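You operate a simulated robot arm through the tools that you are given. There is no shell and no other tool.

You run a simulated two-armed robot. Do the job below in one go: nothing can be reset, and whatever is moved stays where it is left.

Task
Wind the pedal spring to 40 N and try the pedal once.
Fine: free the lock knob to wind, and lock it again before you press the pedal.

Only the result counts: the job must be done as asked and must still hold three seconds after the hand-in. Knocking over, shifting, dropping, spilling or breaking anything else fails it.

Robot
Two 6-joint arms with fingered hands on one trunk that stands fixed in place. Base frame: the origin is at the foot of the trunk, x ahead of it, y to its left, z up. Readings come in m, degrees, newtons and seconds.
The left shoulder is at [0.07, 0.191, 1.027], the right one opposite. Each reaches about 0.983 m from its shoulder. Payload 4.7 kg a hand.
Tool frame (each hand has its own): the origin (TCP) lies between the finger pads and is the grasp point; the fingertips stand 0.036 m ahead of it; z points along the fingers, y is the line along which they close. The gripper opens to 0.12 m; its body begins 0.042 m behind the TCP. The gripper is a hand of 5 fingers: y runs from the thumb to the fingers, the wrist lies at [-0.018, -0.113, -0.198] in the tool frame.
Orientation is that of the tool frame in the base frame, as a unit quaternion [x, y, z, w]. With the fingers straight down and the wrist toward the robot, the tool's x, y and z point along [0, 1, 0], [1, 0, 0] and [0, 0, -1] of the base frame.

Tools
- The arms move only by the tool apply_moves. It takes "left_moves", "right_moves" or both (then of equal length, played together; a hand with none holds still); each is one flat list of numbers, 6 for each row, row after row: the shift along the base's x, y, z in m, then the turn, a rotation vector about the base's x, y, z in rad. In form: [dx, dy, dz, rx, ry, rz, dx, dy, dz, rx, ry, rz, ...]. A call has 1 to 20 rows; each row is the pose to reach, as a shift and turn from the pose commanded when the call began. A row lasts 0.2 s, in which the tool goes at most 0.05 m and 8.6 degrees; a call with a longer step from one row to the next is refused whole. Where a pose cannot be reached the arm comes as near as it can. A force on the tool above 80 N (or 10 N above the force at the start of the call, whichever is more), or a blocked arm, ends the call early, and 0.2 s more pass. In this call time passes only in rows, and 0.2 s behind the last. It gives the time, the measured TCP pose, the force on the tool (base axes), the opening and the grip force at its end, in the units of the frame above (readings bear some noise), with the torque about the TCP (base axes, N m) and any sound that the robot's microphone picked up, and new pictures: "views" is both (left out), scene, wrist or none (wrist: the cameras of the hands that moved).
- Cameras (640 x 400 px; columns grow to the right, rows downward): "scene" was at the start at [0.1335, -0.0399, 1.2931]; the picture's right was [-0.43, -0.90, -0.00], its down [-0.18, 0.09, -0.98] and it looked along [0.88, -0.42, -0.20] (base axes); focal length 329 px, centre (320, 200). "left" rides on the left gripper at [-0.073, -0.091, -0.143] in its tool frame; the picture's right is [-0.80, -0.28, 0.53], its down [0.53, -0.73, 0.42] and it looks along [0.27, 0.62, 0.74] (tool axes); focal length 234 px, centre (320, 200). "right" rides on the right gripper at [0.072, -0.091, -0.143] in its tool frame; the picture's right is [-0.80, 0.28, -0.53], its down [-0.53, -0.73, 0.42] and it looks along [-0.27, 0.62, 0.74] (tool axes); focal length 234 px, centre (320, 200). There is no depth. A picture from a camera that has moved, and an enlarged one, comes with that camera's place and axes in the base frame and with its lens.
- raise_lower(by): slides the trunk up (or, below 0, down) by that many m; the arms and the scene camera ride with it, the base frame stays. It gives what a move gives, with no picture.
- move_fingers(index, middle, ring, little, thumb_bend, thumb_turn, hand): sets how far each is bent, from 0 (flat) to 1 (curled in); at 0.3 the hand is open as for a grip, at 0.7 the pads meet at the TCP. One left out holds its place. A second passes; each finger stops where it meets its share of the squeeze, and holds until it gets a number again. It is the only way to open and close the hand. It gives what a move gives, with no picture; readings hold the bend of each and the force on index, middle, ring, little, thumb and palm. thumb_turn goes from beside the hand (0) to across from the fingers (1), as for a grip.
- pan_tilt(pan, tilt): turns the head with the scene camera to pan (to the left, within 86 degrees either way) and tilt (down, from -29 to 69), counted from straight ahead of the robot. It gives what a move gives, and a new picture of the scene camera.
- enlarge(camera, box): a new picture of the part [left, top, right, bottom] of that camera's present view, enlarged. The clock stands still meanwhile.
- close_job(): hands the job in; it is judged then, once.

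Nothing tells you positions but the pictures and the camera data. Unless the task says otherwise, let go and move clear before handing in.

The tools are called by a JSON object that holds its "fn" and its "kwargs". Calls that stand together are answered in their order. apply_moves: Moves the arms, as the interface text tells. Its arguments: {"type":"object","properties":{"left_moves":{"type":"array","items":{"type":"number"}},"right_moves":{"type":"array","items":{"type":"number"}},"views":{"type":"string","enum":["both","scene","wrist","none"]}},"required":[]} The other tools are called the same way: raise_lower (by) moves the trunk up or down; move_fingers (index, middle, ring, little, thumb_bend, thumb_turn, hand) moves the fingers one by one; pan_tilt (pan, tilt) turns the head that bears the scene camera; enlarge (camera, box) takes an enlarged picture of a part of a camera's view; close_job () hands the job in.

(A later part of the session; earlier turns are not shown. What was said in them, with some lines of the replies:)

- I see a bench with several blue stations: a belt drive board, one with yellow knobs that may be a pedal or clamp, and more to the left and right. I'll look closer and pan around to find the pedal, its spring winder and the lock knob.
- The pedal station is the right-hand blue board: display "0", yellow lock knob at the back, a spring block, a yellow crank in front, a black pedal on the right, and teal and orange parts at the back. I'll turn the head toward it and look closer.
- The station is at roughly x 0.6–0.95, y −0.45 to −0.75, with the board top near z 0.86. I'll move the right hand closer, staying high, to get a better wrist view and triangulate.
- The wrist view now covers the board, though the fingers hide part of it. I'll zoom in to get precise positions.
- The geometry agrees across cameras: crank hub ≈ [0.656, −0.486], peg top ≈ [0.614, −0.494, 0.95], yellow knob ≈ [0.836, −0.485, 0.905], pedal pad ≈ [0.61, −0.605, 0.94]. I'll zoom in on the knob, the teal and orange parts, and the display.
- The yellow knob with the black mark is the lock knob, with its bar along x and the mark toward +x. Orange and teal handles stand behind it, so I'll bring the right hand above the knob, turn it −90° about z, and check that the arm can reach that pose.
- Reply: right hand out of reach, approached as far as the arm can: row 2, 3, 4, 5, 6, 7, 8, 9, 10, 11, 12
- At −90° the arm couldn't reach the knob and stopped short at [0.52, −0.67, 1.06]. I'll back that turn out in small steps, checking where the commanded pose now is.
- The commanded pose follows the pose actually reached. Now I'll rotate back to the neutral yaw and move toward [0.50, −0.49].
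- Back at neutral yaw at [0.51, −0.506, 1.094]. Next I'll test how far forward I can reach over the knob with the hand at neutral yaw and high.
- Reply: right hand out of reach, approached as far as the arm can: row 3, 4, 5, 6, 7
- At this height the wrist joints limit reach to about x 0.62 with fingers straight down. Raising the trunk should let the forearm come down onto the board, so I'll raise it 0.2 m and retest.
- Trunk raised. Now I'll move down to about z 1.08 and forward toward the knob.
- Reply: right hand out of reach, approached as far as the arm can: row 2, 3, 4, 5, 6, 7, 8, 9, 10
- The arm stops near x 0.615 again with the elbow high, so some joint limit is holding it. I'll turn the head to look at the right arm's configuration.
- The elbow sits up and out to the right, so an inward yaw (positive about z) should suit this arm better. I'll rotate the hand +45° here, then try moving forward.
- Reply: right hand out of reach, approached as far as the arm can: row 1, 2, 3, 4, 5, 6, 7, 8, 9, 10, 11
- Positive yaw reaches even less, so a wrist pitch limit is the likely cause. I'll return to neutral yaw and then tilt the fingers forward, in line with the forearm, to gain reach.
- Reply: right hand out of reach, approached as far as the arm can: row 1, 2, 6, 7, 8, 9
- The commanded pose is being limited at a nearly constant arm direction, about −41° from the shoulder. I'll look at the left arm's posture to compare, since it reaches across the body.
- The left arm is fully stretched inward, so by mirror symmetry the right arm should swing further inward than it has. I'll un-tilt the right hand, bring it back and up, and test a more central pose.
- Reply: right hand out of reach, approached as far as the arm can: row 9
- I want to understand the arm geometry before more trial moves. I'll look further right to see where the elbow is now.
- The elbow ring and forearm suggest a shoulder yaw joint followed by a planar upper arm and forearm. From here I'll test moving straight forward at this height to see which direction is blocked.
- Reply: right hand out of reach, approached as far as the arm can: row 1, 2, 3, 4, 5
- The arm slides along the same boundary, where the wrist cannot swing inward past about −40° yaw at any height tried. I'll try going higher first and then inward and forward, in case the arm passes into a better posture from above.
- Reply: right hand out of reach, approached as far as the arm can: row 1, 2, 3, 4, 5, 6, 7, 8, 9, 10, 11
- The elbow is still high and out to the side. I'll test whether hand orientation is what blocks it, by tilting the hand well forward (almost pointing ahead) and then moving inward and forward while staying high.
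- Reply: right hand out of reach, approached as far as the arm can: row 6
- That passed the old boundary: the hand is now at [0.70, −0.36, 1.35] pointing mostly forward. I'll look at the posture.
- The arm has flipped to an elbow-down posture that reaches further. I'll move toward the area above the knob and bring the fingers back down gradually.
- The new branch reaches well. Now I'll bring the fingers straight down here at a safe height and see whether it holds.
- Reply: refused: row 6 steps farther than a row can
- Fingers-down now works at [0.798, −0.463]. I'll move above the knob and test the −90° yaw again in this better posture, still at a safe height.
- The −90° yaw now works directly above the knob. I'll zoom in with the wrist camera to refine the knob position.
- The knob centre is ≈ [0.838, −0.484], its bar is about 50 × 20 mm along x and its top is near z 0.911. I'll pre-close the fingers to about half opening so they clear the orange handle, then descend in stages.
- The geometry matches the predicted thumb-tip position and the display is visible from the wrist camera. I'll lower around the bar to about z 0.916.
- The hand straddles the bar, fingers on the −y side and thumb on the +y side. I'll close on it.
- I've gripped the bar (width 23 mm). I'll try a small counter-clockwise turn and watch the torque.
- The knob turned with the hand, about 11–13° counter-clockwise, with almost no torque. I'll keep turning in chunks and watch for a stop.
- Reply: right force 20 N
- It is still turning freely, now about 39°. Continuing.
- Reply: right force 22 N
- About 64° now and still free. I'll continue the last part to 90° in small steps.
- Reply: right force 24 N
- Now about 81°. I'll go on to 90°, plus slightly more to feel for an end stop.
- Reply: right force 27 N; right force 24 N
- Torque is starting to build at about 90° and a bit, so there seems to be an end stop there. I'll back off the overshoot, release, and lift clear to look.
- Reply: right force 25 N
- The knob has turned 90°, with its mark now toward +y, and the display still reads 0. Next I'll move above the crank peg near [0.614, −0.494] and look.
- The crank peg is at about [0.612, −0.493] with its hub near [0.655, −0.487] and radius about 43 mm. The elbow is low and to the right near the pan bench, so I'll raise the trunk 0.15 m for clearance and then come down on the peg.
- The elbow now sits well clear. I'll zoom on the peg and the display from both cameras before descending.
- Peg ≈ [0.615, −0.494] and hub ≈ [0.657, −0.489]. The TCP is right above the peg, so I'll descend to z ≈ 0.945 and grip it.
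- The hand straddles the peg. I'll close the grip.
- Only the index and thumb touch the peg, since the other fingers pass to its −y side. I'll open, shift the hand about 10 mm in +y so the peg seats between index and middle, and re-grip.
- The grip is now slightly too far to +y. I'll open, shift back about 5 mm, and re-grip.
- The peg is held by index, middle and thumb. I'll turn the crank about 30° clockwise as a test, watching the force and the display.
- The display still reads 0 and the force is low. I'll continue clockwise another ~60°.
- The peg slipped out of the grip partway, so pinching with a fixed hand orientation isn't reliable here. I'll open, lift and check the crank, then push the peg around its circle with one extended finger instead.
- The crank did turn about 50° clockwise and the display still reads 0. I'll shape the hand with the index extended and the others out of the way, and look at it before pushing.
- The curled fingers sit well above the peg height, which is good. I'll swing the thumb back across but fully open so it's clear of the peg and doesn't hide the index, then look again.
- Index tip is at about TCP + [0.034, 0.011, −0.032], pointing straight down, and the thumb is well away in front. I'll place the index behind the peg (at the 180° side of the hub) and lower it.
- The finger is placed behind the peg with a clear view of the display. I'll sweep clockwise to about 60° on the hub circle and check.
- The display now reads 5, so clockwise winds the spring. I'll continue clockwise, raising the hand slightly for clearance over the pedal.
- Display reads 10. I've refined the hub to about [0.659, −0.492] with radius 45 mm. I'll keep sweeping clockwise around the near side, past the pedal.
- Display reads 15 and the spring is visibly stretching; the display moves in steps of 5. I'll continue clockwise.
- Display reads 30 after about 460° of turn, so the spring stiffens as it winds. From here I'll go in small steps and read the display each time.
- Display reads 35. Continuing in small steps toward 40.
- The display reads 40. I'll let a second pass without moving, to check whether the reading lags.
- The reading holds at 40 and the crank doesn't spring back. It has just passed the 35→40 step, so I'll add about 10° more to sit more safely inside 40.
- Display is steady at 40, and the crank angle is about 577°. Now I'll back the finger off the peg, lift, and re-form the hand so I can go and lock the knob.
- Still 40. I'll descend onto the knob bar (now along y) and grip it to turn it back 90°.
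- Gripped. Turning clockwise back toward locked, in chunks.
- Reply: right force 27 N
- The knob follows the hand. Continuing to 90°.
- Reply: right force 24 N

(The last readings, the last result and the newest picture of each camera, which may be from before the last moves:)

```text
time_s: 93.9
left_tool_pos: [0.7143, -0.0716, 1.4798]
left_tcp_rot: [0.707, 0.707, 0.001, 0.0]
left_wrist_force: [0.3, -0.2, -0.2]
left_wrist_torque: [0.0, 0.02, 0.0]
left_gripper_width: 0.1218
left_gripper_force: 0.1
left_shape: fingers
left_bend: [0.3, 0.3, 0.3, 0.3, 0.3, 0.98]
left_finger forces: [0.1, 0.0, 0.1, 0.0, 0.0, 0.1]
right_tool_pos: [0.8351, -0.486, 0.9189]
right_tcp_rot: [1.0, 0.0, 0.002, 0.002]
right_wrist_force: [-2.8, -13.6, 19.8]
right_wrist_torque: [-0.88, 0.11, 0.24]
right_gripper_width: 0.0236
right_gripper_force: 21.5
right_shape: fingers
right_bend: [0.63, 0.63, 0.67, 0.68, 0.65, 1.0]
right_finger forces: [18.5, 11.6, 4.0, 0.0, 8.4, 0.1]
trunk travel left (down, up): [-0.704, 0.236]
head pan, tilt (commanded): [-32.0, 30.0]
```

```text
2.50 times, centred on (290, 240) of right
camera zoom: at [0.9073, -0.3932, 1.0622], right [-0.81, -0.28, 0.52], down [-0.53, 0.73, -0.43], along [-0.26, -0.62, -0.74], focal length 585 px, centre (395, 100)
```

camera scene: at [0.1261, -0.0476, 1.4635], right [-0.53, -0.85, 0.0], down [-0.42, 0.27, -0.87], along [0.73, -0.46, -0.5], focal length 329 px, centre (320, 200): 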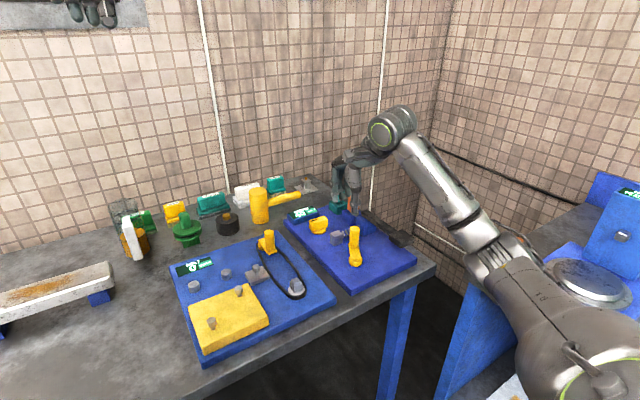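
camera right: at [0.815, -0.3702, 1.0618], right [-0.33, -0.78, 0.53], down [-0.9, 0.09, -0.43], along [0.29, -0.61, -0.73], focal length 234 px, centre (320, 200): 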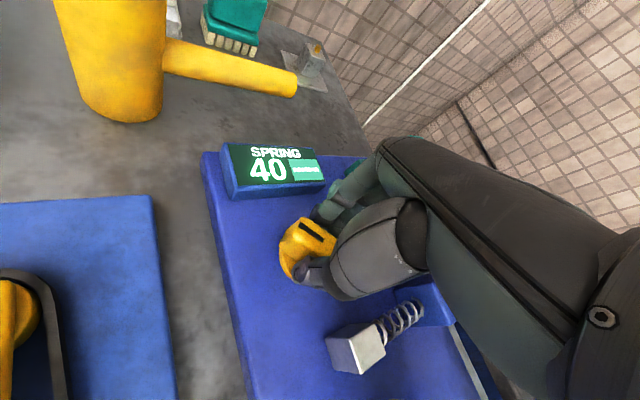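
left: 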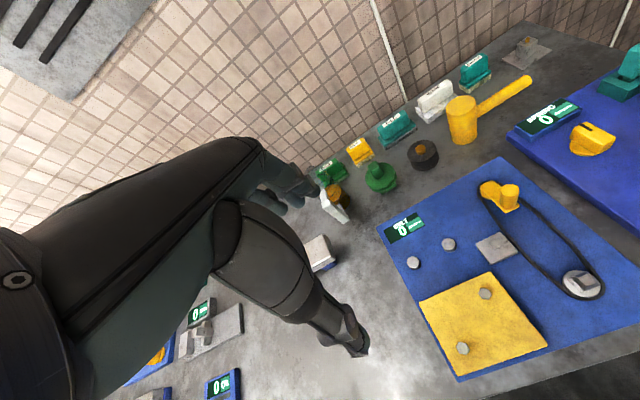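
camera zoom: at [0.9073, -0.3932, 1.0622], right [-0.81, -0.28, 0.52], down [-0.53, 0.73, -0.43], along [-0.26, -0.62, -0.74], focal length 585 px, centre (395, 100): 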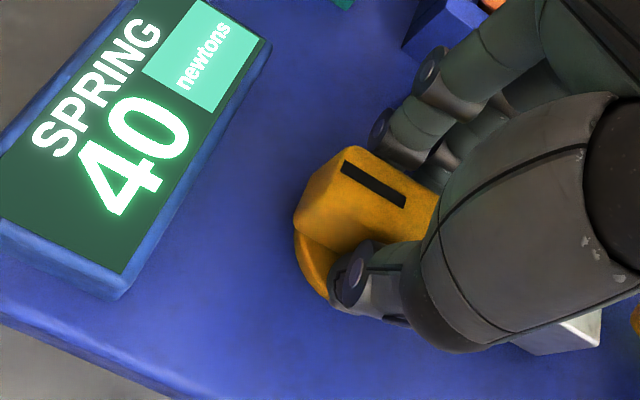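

The mark is back toward +x and torque has built against the stop, so the knob is home. I'll release, lift clear and verify.

{"fn": "move_fingers", "kwargs": {"hand": "right", "index": 0.5, "middle": 0.5, "ring": 0.5, "little": 0.5, "thumb_bend": 0.5}}

{"fn": "apply_moves", "kwargs": {"right_moves": [0.0, 0.0, 0.02, 0, 0, 0, 0.0, 0.0, 0.05, 0, 0, 0, 0.0, 0.0, 0.09, 0, 0, 0, 0.0, 0.0, 0.13, 0, 0, 0, 0.0, 0.0, 0.17, 0, 0, 0], "views": "wrist"}}

{"fn": "enlarge", "kwargs": {"camera": "right", "box": [150, 200, 350, 330]}}

```text
time_s: 94.9
left_tool_pos: [0.7158, -0.0688, 1.4794]
left_tcp_rot: [0.706, 0.708, -0.001, 0.002]
left_wrist_force: [-0.1, 1.0, 0.0]
left_wrist_torque: [0.0, -0.01, -0.02]
left_gripper_width: 0.122
left_gripper_force: 0.0
left_shape: fingers
left_bend: [0.3, 0.3, 0.3, 0.3, 0.3, 0.98]
left_finger forces: [0.0, 0.1, 0.0, 0.1, 0.0, 0.0]
right_tool_pos: [0.8355, -0.4833, 0.9197]
right_tcp_rot: [1.0, 0.002, 0.001, 0.002]
right_wrist_force: [0.9, 4.8, 14.6]
right_wrist_torque: [-0.18, -0.14, 0.07]
right_gripper_width: 0.0464
right_gripper_force: 6.1
right_shape: fingers
right_bend: [0.58, 0.5, 0.5, 0.5, 0.5, 0.98]
right_finger forces: [14.0, 0.1, 0.1, 0.0, 0.1, 0.0]
trunk travel left (down, up): [-0.704, 0.236]
head pan, tilt (commanded): [-32.0, 30.0]
```

```text
time_s: 96.1
left_tool_pos: [0.7178, -0.0714, 1.4778]
left_tcp_rot: [0.706, 0.708, 0.0, 0.0]
left_wrist_force: [-0.5, 0.1, 0.2]
left_wrist_torque: [0.0, 0.0, 0.0]
left_gripper_width: 0.1218
left_gripper_force: 0.0
left_shape: fingers
left_bend: [0.3, 0.3, 0.3, 0.3, 0.3, 0.98]
left_finger forces: [0.0, 0.0, 0.0, 0.0, 0.0, 0.0]
right_tool_pos: [0.8359, -0.4868, 1.0872]
right_tcp_rot: [1.0, 0.002, 0.001, 0.001]
right_wrist_force: [-0.5, 0.5, 0.9]
right_wrist_torque: [-0.03, -0.01, 0.01]
right_gripper_width: 0.0624
right_gripper_force: 0.0
right_shape: fingers
right_bend: [0.5, 0.5, 0.5, 0.5, 0.5, 0.98]
right_finger forces: [0.0, 0.1, 0.0, 0.0, 0.0, 0.1]
trunk travel left (down, up): [-0.704, 0.236]
head pan, tilt (commanded): [-32.0, 30.0]
camera right: at [0.9086, -0.3947, 1.2292], right [-0.8, -0.28, 0.53], down [-0.53, 0.73, -0.43], along [-0.26, -0.62, -0.74], focal length 234 px, centre (320, 200)
```

right: 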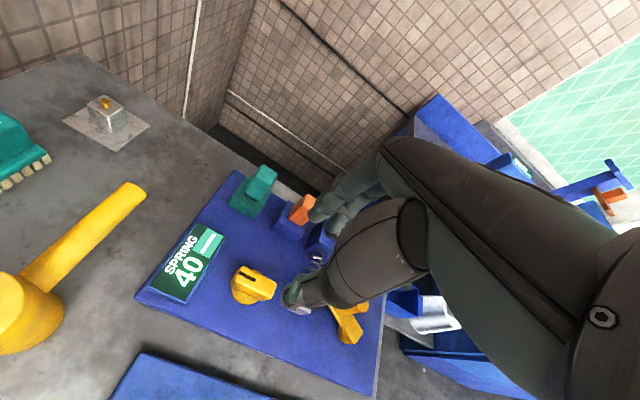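

```text
3.08 times, centred on (250, 265) of right
camera zoom: at [0.9086, -0.3947, 1.2292], right [-0.8, -0.28, 0.53], down [-0.53, 0.73, -0.43], along [-0.26, -0.62, -0.74], focal length 720 px, centre (535, 0)
```

zoom: 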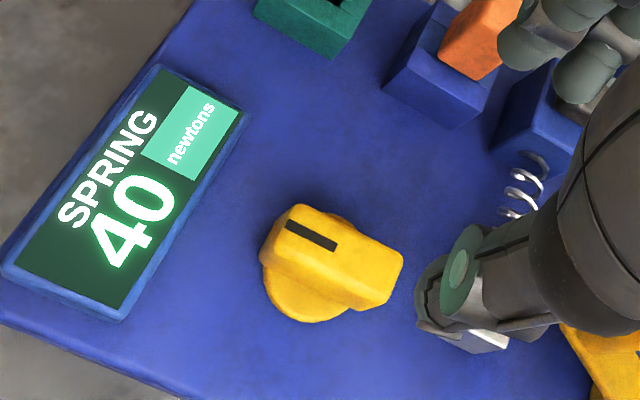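

{"fn": "enlarge", "kwargs": {"camera": "right", "box": [205, 250, 301, 310]}}

{"fn": "enlarge", "kwargs": {"camera": "scene", "box": [280, 190, 360, 240]}}

```text
6.67 times, centred on (253, 280) of right
camera zoom: at [0.9086, -0.3947, 1.2292], right [-0.8, -0.28, 0.53], down [-0.53, 0.73, -0.43], along [-0.26, -0.62, -0.74], focal length 1561 px, centre (767, -333)
```

zoom: 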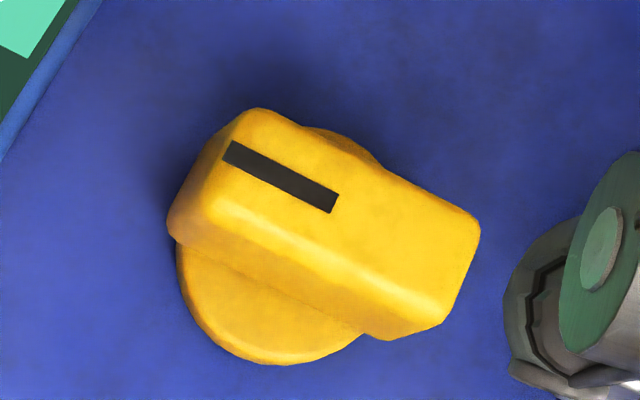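

```text
8.00 times, centred on (320, 215) of scene
camera zoom: at [0.125, -0.0465, 1.4636], right [-0.53, -0.85, 0.0], down [-0.42, 0.26, -0.87], along [0.73, -0.46, -0.5], focal length 2635 px, centre (320, 80)
```

zoom: 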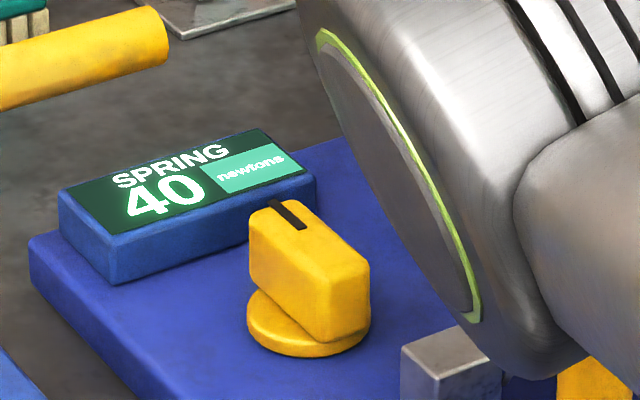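

The knob's mark is exactly where it was at the start (same angle as before turning), so it is locked, and the display holds 40. Now I'll rotate the hand back to neutral, move away high, and look carefully at the pedal.

{"fn": "apply_moves", "kwargs": {"right_moves": [-0.01, 0.0, 0.01, 0, 0, 0.131, -0.02, 0.0, 0.02, 0, 0, 0.262, -0.03, 0.0, 0.03, 0, 0, 0.393, -0.04, 0.0, 0.04, 0, 0, 0.524, -0.05, 0.0, 0.05, 0, 0, 0.655, -0.06, 0.0, 0.06, 0, 0, 0.785, -0.07, 0.0, 0.06, 0, 0, 0.916, -0.08, 0.0, 0.06, 0, 0, 1.047, -0.09, 0.0, 0.06, 0, 0, 1.178, -0.1, 0.0, 0.06, 0, 0, 1.309, -0.12, 0.0, 0.06, 0, 0, 1.44, -0.14, 0.0, 0.06, 0, 0, 1.571], "views": "none"}}

{"fn": "raise_lower", "kwargs": {"by": 0.15}}

{"fn": "pan_tilt", "kwargs": {"pan": -38, "tilt": 36}}

{"fn": "enlarge", "kwargs": {"camera": "scene", "box": [230, 160, 430, 320]}}

```text
time_s: 98.7
left_tool_pos: [0.7163, -0.0735, 1.4778]
left_tcp_rot: [0.706, 0.708, 0.001, -0.001]
left_wrist_force: [-0.7, -0.2, -0.5]
left_wrist_torque: [0.02, 0.0, 0.04]
left_gripper_width: 0.122
left_gripper_force: 0.1
left_shape: fingers
left_bend: [0.3, 0.3, 0.3, 0.3, 0.3, 0.98]
left_finger forces: [0.0, 0.0, 0.1, 0.1, 0.0, 0.0]
right_tool_pos: [0.6974, -0.4844, 1.1487]
right_tcp_rot: [0.704, 0.71, 0.001, 0.0]
right_wrist_force: [0.3, -0.5, 0.4]
right_wrist_torque: [0.0, -0.04, 0.01]
right_gripper_width: 0.0624
right_gripper_force: 0.0
right_shape: fingers
right_bend: [0.5, 0.5, 0.5, 0.5, 0.5, 0.98]
right_finger forces: [0.0, 0.1, 0.0, 0.0, 0.1, 0.1]
trunk travel left (down, up): [-0.704, 0.236]
head pan, tilt (commanded): [-32.0, 30.0]
```

```text
time_s: 100.5
left_tool_pos: [0.7193, -0.0721, 1.6275]
left_tcp_rot: [0.706, 0.708, 0.0, 0.0]
left_wrist_force: [0.4, 0.4, -0.1]
left_wrist_torque: [0.0, 0.0, 0.0]
left_gripper_width: 0.1219
left_gripper_force: 0.1
left_shape: fingers
left_bend: [0.3, 0.3, 0.3, 0.3, 0.3, 0.98]
left_finger forces: [0.0, 0.1, 0.0, 0.0, 0.0, 0.1]
right_tool_pos: [0.6994, -0.4849, 1.2979]
right_tcp_rot: [0.706, 0.708, 0.001, 0.001]
right_wrist_force: [0.5, -0.6, 0.1]
right_wrist_torque: [0.01, 0.01, 0.0]
right_gripper_width: 0.0625
right_gripper_force: 0.1
right_shape: fingers
right_bend: [0.5, 0.5, 0.5, 0.5, 0.5, 0.98]
right_finger forces: [0.0, 0.1, 0.0, 0.1, 0.0, 0.0]
trunk travel left (down, up): [-0.854, 0.086]
head pan, tilt (commanded): [-32.0, 30.0]
```

```text
time_s: 101.1
left_tool_pos: [0.7193, -0.0721, 1.6277]
left_tcp_rot: [0.706, 0.708, 0.0, 0.0]
left_wrist_force: [0.3, 0.1, -1.5]
left_wrist_torque: [0.01, 0.0, 0.02]
left_gripper_width: 0.1221
left_gripper_force: 0.1
left_shape: fingers
left_bend: [0.3, 0.3, 0.3, 0.3, 0.3, 0.98]
left_finger forces: [0.1, 0.0, 0.0, 0.1, 0.1, 0.0]
right_tool_pos: [0.6992, -0.4828, 1.2976]
right_tcp_rot: [0.706, 0.708, 0.001, 0.001]
right_wrist_force: [-0.8, -0.3, -0.9]
right_wrist_torque: [-0.01, 0.0, 0.01]
right_gripper_width: 0.0626
right_gripper_force: 0.0
right_shape: fingers
right_bend: [0.5, 0.5, 0.5, 0.5, 0.5, 0.98]
right_finger forces: [0.1, 0.0, 0.1, 0.1, 0.0, 0.0]
trunk travel left (down, up): [-0.854, 0.086]
head pan, tilt (commanded): [-38.0, 36.0]
camera scene: at [0.1187, -0.0537, 1.6042], right [-0.61, -0.79, 0.0], down [-0.46, 0.36, -0.81], along [0.64, -0.5, -0.59], focal length 329 px, centre (320, 200)
```

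scene: 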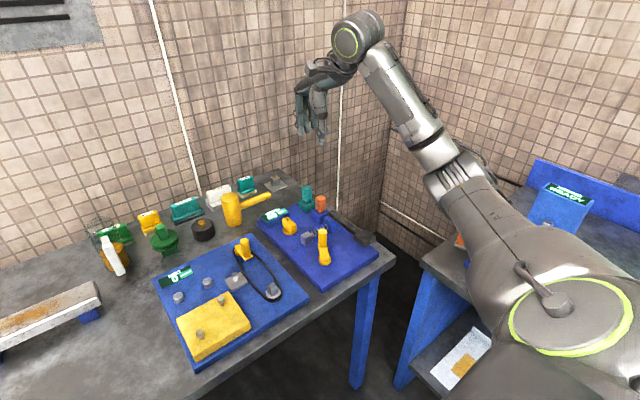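

```text
2.50 times, centred on (330, 240) of scene
camera zoom: at [0.1187, -0.0537, 1.6042], right [-0.61, -0.79, 0.0], down [-0.46, 0.36, -0.81], along [0.64, -0.5, -0.59], focal length 824 px, centre (295, 100)
```

zoom: 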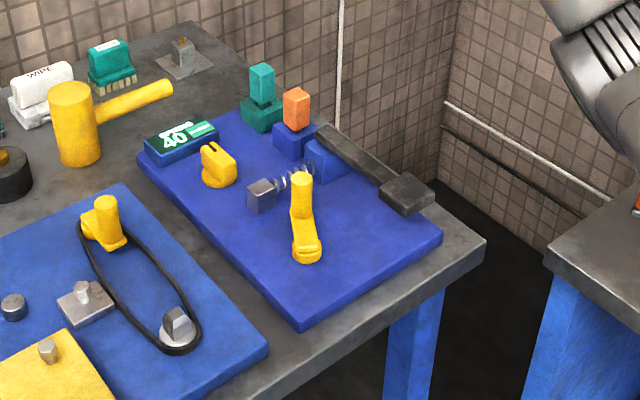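

The station is in clear view, reading 40. I'll zoom in on the pedal.

{"fn": "enlarge", "kwargs": {"camera": "scene", "box": [305, 190, 395, 260]}}

{"fn": "enlarge", "kwargs": {"camera": "right", "box": [220, 180, 400, 400]}}

```text
5.71 times, centred on (350, 225) of scene
camera zoom: at [0.1187, -0.0537, 1.6042], right [-0.61, -0.79, 0.0], down [-0.46, 0.36, -0.81], along [0.64, -0.5, -0.59], focal length 1882 px, centre (149, 57)
```

zoom: 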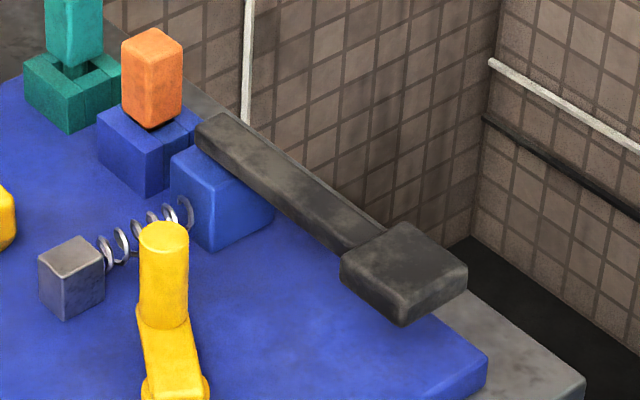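

```text
1.82 times, centred on (310, 290) of right
camera zoom: at [0.6076, -0.4117, 1.4404], right [0.28, -0.8, 0.53], down [-0.73, -0.53, -0.43], along [0.62, -0.26, -0.74], focal length 426 px, centre (338, 36)
```

zoom: 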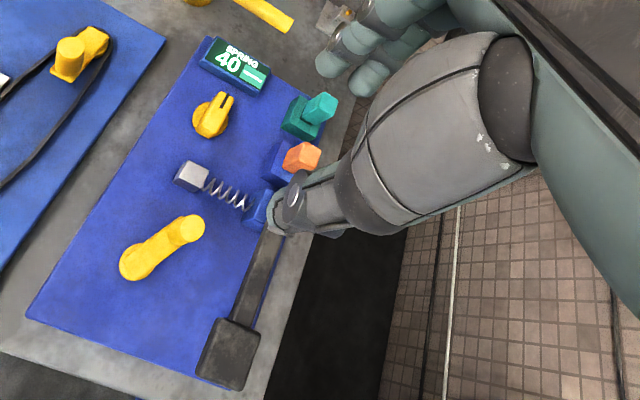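

The pedal pad is about 45 × 45 mm, centred at [0.6105, −0.605] with its top near z 0.94. I'll pinch index, middle and thumb together as a pressing tip and move above the pad.

{"fn": "move_fingers", "kwargs": {"hand": "right", "index": 0.69, "middle": 0.69, "ring": 1.0, "little": 1.0, "thumb_bend": 0.69}}

{"fn": "apply_moves", "kwargs": {"right_moves": [-0.02, -0.025, -0.02, 0, 0, 0, -0.04, -0.05, -0.05, 0, 0, 0, -0.06, -0.075, -0.09, 0, 0, 0, -0.075, -0.1, -0.13, 0, 0, 0, -0.089, -0.12, -0.165, 0, 0, 0, -0.089, -0.12, -0.2, 0, 0, 0, -0.089, -0.12, -0.24, 0, 0, 0], "views": "both"}}

{"fn": "enlarge", "kwargs": {"camera": "scene", "box": [270, 170, 430, 290]}}

{"fn": "enlarge", "kwargs": {"camera": "right", "box": [220, 150, 400, 330]}}

```text
time_s: 102.1
left_tool_pos: [0.7192, -0.0712, 1.626]
left_tcp_rot: [0.707, 0.707, -0.001, -0.001]
left_wrist_force: [-0.2, 0.4, 0.3]
left_wrist_torque: [0.04, 0.04, 0.04]
left_gripper_width: 0.122
left_gripper_force: 0.1
left_shape: fingers
left_bend: [0.3, 0.3, 0.3, 0.3, 0.3, 0.98]
left_finger forces: [0.0, 0.0, 0.0, 0.1, 0.1, 0.1]
right_tool_pos: [0.7001, -0.4833, 1.2978]
right_tcp_rot: [0.706, 0.708, 0.0, 0.001]
right_wrist_force: [-0.2, 0.1, 1.1]
right_wrist_torque: [0.0, 0.0, 0.01]
right_gripper_width: 0.0074
right_gripper_force: 0.1
right_shape: fingers
right_bend: [0.69, 0.69, 1.0, 1.0, 0.69, 1.0]
right_finger forces: [0.1, 0.1, 0.1, 0.0, 0.0, 0.1]
trunk travel left (down, up): [-0.854, 0.086]
head pan, tilt (commanded): [-38.0, 36.0]
```

```text
refused: row 3 steps farther than a row can; nothing moved
```

```text
3.33 times, centred on (350, 230) of scene
camera zoom: at [0.1185, -0.0537, 1.6042], right [-0.62, -0.79, 0.0], down [-0.46, 0.36, -0.81], along [0.64, -0.5, -0.59], focal length 1098 px, centre (220, 100)
```

zoom: 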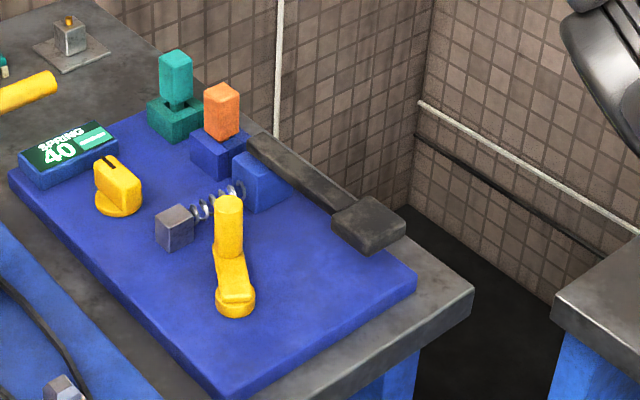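

```text
2.22 times, centred on (310, 240) of right
camera zoom: at [0.6075, -0.4116, 1.4405], right [0.28, -0.8, 0.53], down [-0.73, -0.53, -0.43], along [0.62, -0.26, -0.74], focal length 520 px, centre (342, 111)
```

zoom: 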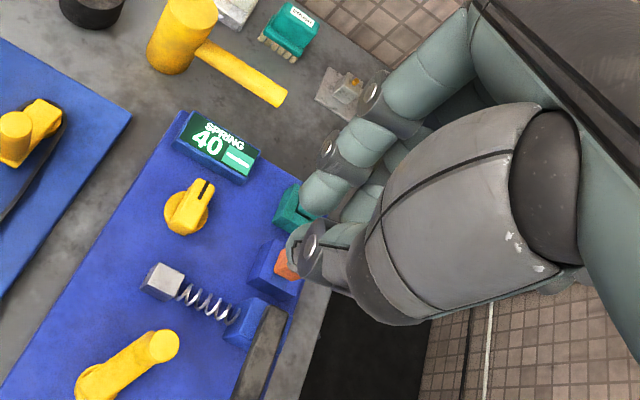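

{"fn": "apply_moves", "kwargs": {"right_moves": [-0.018, -0.024, -0.02, 0, 0, 0, -0.036, -0.048, -0.045, 0, 0, 0, -0.054, -0.072, -0.075, 0, 0, 0, -0.072, -0.096, -0.105, 0, 0, 0, -0.089, -0.12, -0.14, 0, 0, 0, -0.089, -0.12, -0.18, 0, 0, 0, -0.089, -0.12, -0.22, 0, 0, 0, -0.089, -0.12, -0.26, 0, 0, 0], "views": "both"}}

{"fn": "enlarge", "kwargs": {"camera": "scene", "box": [270, 170, 430, 290]}}

{"fn": "enlarge", "kwargs": {"camera": "right", "box": [220, 150, 400, 330]}}

```text
time_s: 103.9
left_tool_pos: [0.7185, -0.0729, 1.6272]
left_tcp_rot: [0.707, 0.707, 0.0, -0.001]
left_wrist_force: [-0.1, -0.3, -0.7]
left_wrist_torque: [0.02, 0.0, 0.01]
left_gripper_width: 0.1219
left_gripper_force: 0.0
left_shape: fingers
left_bend: [0.3, 0.3, 0.3, 0.3, 0.3, 0.98]
left_finger forces: [0.0, 0.0, 0.1, 0.1, 0.0, 0.1]
right_tool_pos: [0.6101, -0.6058, 1.0345]
right_tcp_rot: [0.706, 0.708, 0.0, 0.0]
right_wrist_force: [0.4, -1.7, -0.1]
right_wrist_torque: [0.0, 0.02, 0.03]
right_gripper_width: 0.0071
right_gripper_force: 0.0
right_shape: fingers
right_bend: [0.69, 0.69, 1.0, 1.0, 0.69, 1.0]
right_finger forces: [0.1, 0.1, 0.0, 0.0, 0.0, 0.0]
trunk travel left (down, up): [-0.854, 0.086]
head pan, tilt (commanded): [-38.0, 36.0]
camera scene: at [0.1181, -0.0548, 1.6043], right [-0.62, -0.79, 0.0], down [-0.46, 0.36, -0.81], along [0.64, -0.5, -0.59], focal length 329 px, centre (320, 200)
camera right: at [0.5186, -0.5329, 1.1774], right [0.28, -0.8, 0.53], down [-0.73, -0.54, -0.43], along [0.62, -0.26, -0.74], focal length 234 px, centre (320, 200)
```

scene: 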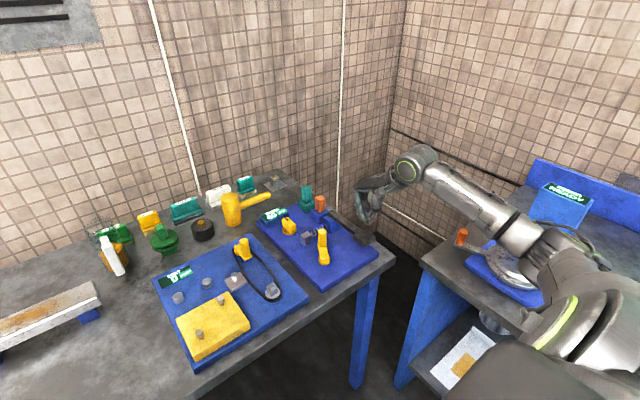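
right: 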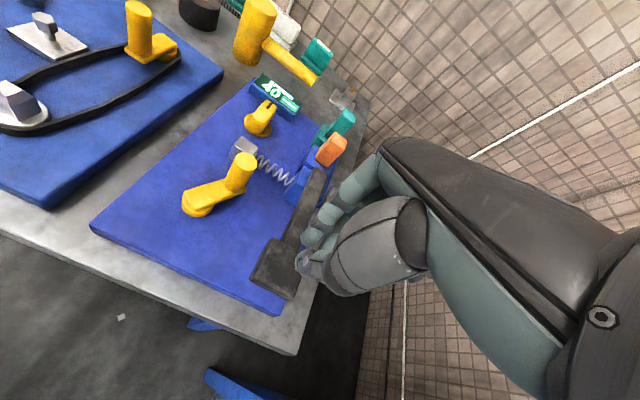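

```text
3.33 times, centred on (350, 230) of scene
camera zoom: at [0.1181, -0.0548, 1.6043], right [-0.62, -0.79, 0.0], down [-0.46, 0.36, -0.81], along [0.64, -0.5, -0.59], focal length 1098 px, centre (220, 100)
```

zoom: 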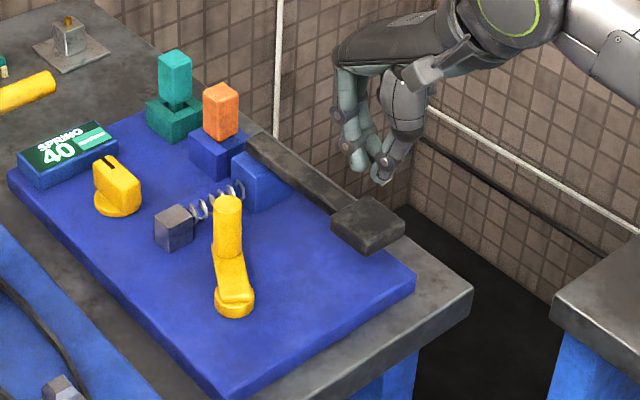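

```text
2.22 times, centred on (310, 240) of right
camera zoom: at [0.5186, -0.5329, 1.1774], right [0.28, -0.8, 0.53], down [-0.73, -0.54, -0.43], along [0.62, -0.26, -0.74], focal length 520 px, centre (342, 111)
```

zoom: 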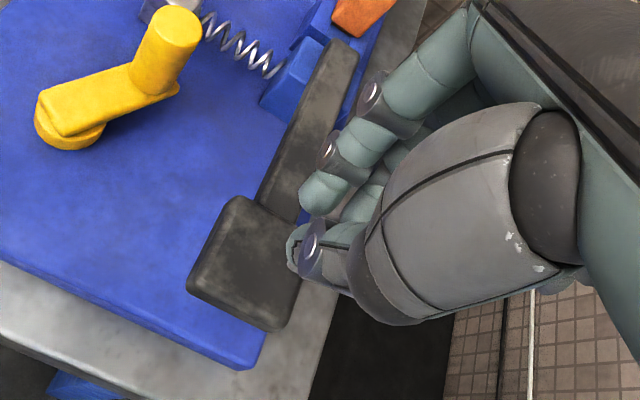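

Aligned over the pad centre. I'll go down toward contact, then press in one continuous stroke with small stages.

{"fn": "apply_moves", "kwargs": {"right_moves": [0.0, 0.002, -0.02, 0, 0, 0, 0.0, 0.002, -0.04, 0, 0, 0, 0.0, 0.002, -0.055, 0, 0, 0], "views": "none"}}

{"fn": "enlarge", "kwargs": {"camera": "scene", "box": [270, 170, 430, 290]}}

```text
time_s: 104.7
left_tool_pos: [0.7179, -0.073, 1.6282]
left_tcp_rot: [0.707, 0.707, 0.0, 0.0]
left_wrist_force: [-0.1, 0.4, 0.0]
left_wrist_torque: [0.02, 0.02, -0.01]
left_gripper_width: 0.1219
left_gripper_force: 0.1
left_shape: fingers
left_bend: [0.3, 0.3, 0.3, 0.3, 0.3, 0.98]
left_finger forces: [0.1, 0.1, 0.1, 0.0, 0.1, 0.0]
right_tool_pos: [0.6107, -0.6015, 0.9827]
right_tcp_rot: [0.705, 0.709, 0.001, 0.001]
right_wrist_force: [-0.5, 0.7, 0.7]
right_wrist_torque: [0.02, 0.02, 0.02]
right_gripper_width: 0.0068
right_gripper_force: 0.1
right_shape: fingers
right_bend: [0.69, 0.69, 1.0, 1.0, 0.69, 1.0]
right_finger forces: [0.4, 0.1, 0.1, 0.1, 0.0, 0.0]
trunk travel left (down, up): [-0.854, 0.086]
head pan, tilt (commanded): [-38.0, 36.0]
```

```text
3.33 times, centred on (350, 230) of scene
camera zoom: at [0.1185, -0.0536, 1.6042], right [-0.62, -0.79, 0.0], down [-0.46, 0.36, -0.81], along [0.64, -0.5, -0.59], focal length 1098 px, centre (220, 100)
```

zoom: 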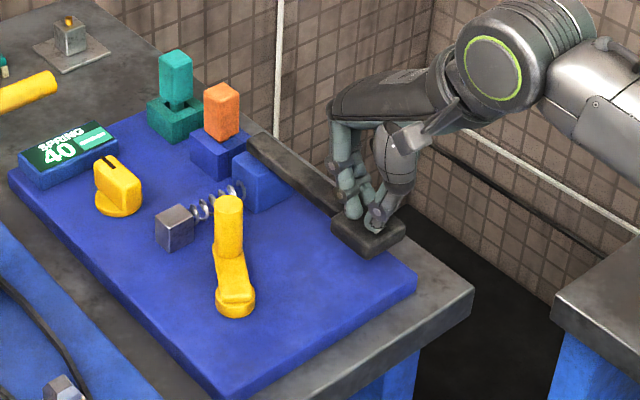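

{"fn": "apply_moves", "kwargs": {"right_moves": [0.0, 0.0, -0.006, 0, 0, 0, 0.0, 0.0, -0.012, 0, 0, 0], "views": "none"}}

{"fn": "enlarge", "kwargs": {"camera": "scene", "box": [270, 170, 430, 290]}}

```text
time_s: 105.3
left_tool_pos: [0.7192, -0.0721, 1.627]
left_tcp_rot: [0.707, 0.707, 0.0, 0.0]
left_wrist_force: [-0.2, 0.3, 0.7]
left_wrist_torque: [-0.01, 0.0, 0.03]
left_gripper_width: 0.1219
left_gripper_force: 0.2
left_shape: fingers
left_bend: [0.3, 0.3, 0.3, 0.3, 0.3, 0.98]
left_finger forces: [0.1, 0.0, 0.0, 0.0, 0.0, 0.1]
right_tool_pos: [0.6104, -0.6026, 0.9699]
right_tcp_rot: [0.706, 0.708, 0.0, 0.0]
right_wrist_force: [-0.2, -0.4, 0.3]
right_wrist_torque: [-0.01, 0.0, 0.02]
right_gripper_width: 0.0067
right_gripper_force: 0.2
right_shape: fingers
right_bend: [0.69, 0.69, 1.0, 1.0, 0.69, 1.0]
right_finger forces: [0.6, 0.0, 0.0, 0.1, 0.0, 0.0]
trunk travel left (down, up): [-0.854, 0.086]
head pan, tilt (commanded): [-38.0, 36.0]
```

```text
3.33 times, centred on (350, 230) of scene
camera zoom: at [0.1186, -0.0538, 1.6042], right [-0.62, -0.79, 0.0], down [-0.46, 0.36, -0.81], along [0.64, -0.5, -0.59], focal length 1098 px, centre (220, 100)
```

zoom: 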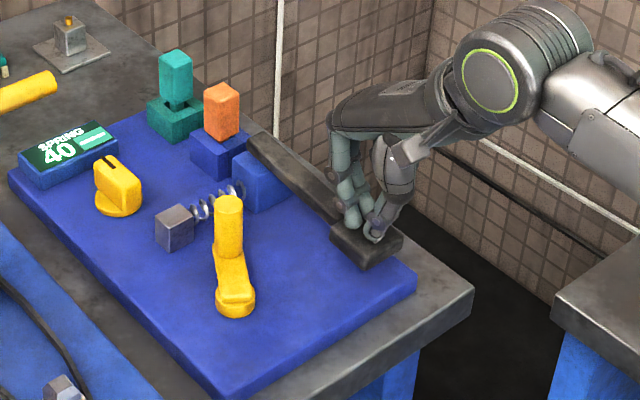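

The pedal is moving down easily. I'll keep pressing in the same stroke.

{"fn": "apply_moves", "kwargs": {"right_moves": [0.0, 0.0, -0.006, 0, 0, 0, 0.0, 0.0, -0.012, 0, 0, 0], "views": "none"}}

{"fn": "enlarge", "kwargs": {"camera": "scene", "box": [270, 170, 430, 290]}}

```text
time_s: 105.9
left_tool_pos: [0.7176, -0.0713, 1.627]
left_tcp_rot: [0.706, 0.708, 0.0, -0.001]
left_wrist_force: [-0.1, -0.4, 0.4]
left_wrist_torque: [0.0, 0.05, 0.02]
left_gripper_width: 0.122
left_gripper_force: 0.1
left_shape: fingers
left_bend: [0.3, 0.3, 0.3, 0.3, 0.3, 0.98]
left_finger forces: [0.1, 0.0, 0.0, 0.1, 0.1, 0.0]
right_tool_pos: [0.6114, -0.6026, 0.9604]
right_tcp_rot: [0.706, 0.708, 0.001, 0.001]
right_wrist_force: [-0.3, 1.0, 1.0]
right_wrist_torque: [0.02, -0.02, 0.02]
right_gripper_width: 0.0062
right_gripper_force: 0.7
right_shape: fingers
right_bend: [0.69, 0.69, 1.0, 1.0, 0.69, 1.0]
right_finger forces: [0.8, 0.0, 0.0, 0.0, 0.0, 0.0]
trunk travel left (down, up): [-0.854, 0.086]
head pan, tilt (commanded): [-38.0, 36.0]
```

```text
3.33 times, centred on (350, 230) of scene
camera zoom: at [0.1186, -0.0535, 1.6042], right [-0.62, -0.79, 0.0], down [-0.46, 0.36, -0.81], along [0.64, -0.5, -0.59], focal length 1098 px, centre (220, 100)
```

zoom: 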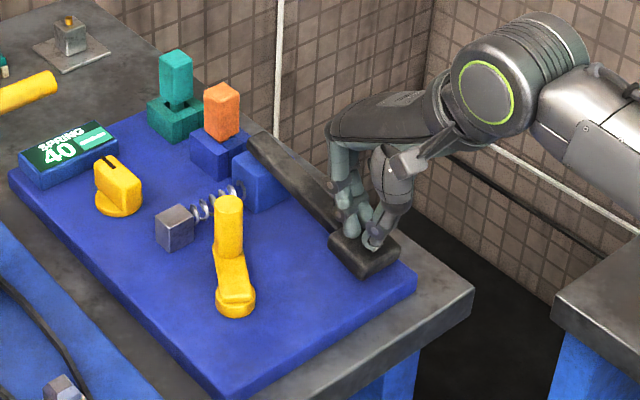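

{"fn": "apply_moves", "kwargs": {"right_moves": [0.0, 0.0, -0.006, 0, 0, 0, 0.0, 0.0, -0.012, 0, 0, 0], "views": "none"}}

{"fn": "enlarge", "kwargs": {"camera": "scene", "box": [270, 170, 430, 290]}}

```text
time_s: 106.5
left_tool_pos: [0.7184, -0.0716, 1.6288]
left_tcp_rot: [0.707, 0.707, 0.0, 0.0]
left_wrist_force: [0.3, 0.2, 0.1]
left_wrist_torque: [0.01, 0.0, -0.02]
left_gripper_width: 0.1216
left_gripper_force: 0.1
left_shape: fingers
left_bend: [0.3, 0.3, 0.3, 0.3, 0.3, 0.98]
left_finger forces: [0.1, 0.1, 0.0, 0.1, 0.0, 0.0]
right_tool_pos: [0.6099, -0.6034, 0.9462]
right_tcp_rot: [0.706, 0.708, 0.0, 0.001]
right_wrist_force: [1.5, -0.4, 1.6]
right_wrist_torque: [0.0, -0.01, -0.01]
right_gripper_width: 0.0067
right_gripper_force: 0.9
right_shape: fingers
right_bend: [0.69, 0.69, 1.0, 1.0, 0.69, 1.0]
right_finger forces: [1.5, 0.1, 0.1, 0.0, 0.0, 0.0]
trunk travel left (down, up): [-0.854, 0.086]
head pan, tilt (commanded): [-38.0, 36.0]
heard: click
```

```text
3.33 times, centred on (350, 230) of scene
camera zoom: at [0.1184, -0.0535, 1.6042], right [-0.62, -0.79, 0.0], down [-0.46, 0.36, -0.81], along [0.64, -0.5, -0.59], focal length 1098 px, centre (220, 100)
```

zoom: 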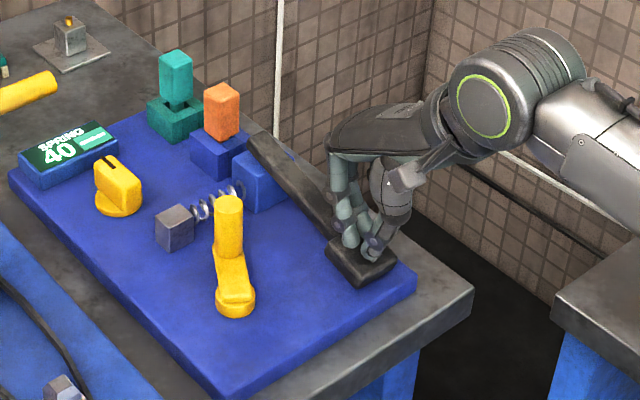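

I heard a click, so the pedal has actuated once. Now I'll release it fully and lift clear.

{"fn": "apply_moves", "kwargs": {"right_moves": [0.0, 0.0, 0.01, 0, 0, 0, 0.0, 0.0, 0.02, 0, 0, 0, 0.0, 0.0, 0.035, 0, 0, 0, 0.0, 0.0, 0.06, 0, 0, 0, 0.0, 0.0, 0.09, 0, 0, 0, -0.02, 0.0, 0.13, 0, 0, 0, -0.04, 0.0, 0.17, 0, 0, 0, -0.06, 0.0, 0.21, 0, 0, 0], "views": "scene"}}

{"fn": "enlarge", "kwargs": {"camera": "scene", "box": [250, 170, 410, 290]}}

```text
time_s: 108.3
left_tool_pos: [0.7174, -0.0694, 1.6283]
left_tcp_rot: [0.706, 0.708, 0.0, 0.001]
left_wrist_force: [-1.2, 1.3, -0.6]
left_wrist_torque: [-0.06, -0.04, -0.05]
left_gripper_width: 0.1218
left_gripper_force: 0.0
left_shape: fingers
left_bend: [0.3, 0.3, 0.3, 0.3, 0.3, 0.98]
left_finger forces: [0.0, 0.0, 0.0, 0.0, 0.0, 0.1]
right_tool_pos: [0.547, -0.6022, 1.1598]
right_tcp_rot: [0.705, 0.709, 0.002, 0.001]
right_wrist_force: [-0.4, -0.2, 0.4]
right_wrist_torque: [-0.02, -0.03, 0.03]
right_gripper_width: 0.0066
right_gripper_force: 0.1
right_shape: fingers
right_bend: [0.69, 0.69, 1.0, 1.0, 0.69, 1.0]
right_finger forces: [0.0, 0.0, 0.1, 0.0, 0.0, 0.1]
trunk travel left (down, up): [-0.854, 0.086]
head pan, tilt (commanded): [-38.0, 36.0]
camera scene: at [0.1168, -0.0522, 1.6042], right [-0.61, -0.79, 0.0], down [-0.46, 0.36, -0.81], along [0.64, -0.5, -0.59], focal length 329 px, centre (320, 200)
```

scene: 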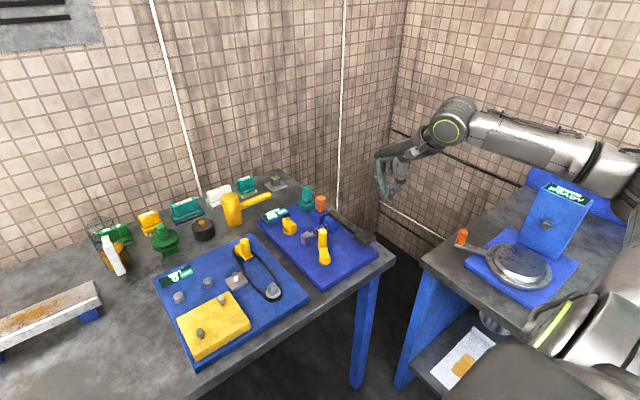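

```text
3.33 times, centred on (330, 230) of scene
camera zoom: at [0.1168, -0.0522, 1.6042], right [-0.61, -0.79, 0.0], down [-0.46, 0.36, -0.81], along [0.64, -0.5, -0.59], focal length 1098 px, centre (287, 100)
```

zoom: 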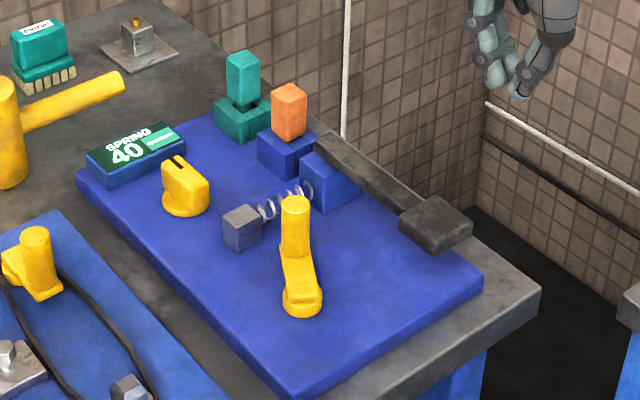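

The pedal is back up, the display reads 40, and the knob mark is at its locked position with nothing else disturbed. I'll take one last close look before handing in.

{"fn": "enlarge", "kwargs": {"camera": "scene", "box": [255, 195, 335, 245]}}

```text
8.00 times, centred on (295, 220) of scene
camera zoom: at [0.1168, -0.0522, 1.6042], right [-0.61, -0.79, 0.0], down [-0.46, 0.36, -0.81], along [0.64, -0.5, -0.59], focal length 2635 px, centre (520, 40)
```

zoom: 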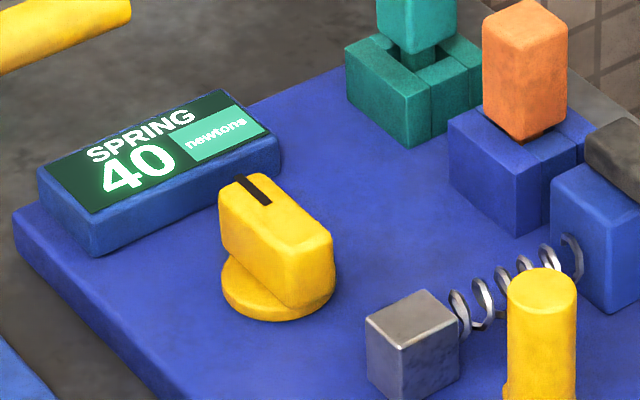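

The spring reads 40 N, the knob is back in its locked orientation, the pedal was pressed once and has returned, and both hands are clear. I'm handing in the job.

{"fn": "close_job", "kwargs": {}}

```text
The job is handed in.
```

The pedal spring is wound to 40 N, the lock knob is locked again, and the pedal was pressed once. I handed the job in with both hands clear. No result came back from the check.

- **Spring:** the display reads 40 and stayed there after locking and after the pedal press. It only shows steps of 5 N, so I wound about 10° past the point where it changed to 40. From the crank angle I estimate close to 40 N, but I could not read it more finely.
- **Lock knob:** I turned it 90° counter-clockwise to free it and 90° back until it met its stop. Its mark points the same way as at the start. I did not test the lock by trying to turn the crank.
- **Pedal:** it went down in one stroke, gave one click, and came back up. It took very little force, about 2 N at my hand.

Nothing else on the bench appeared moved or knocked over in the final pictures.
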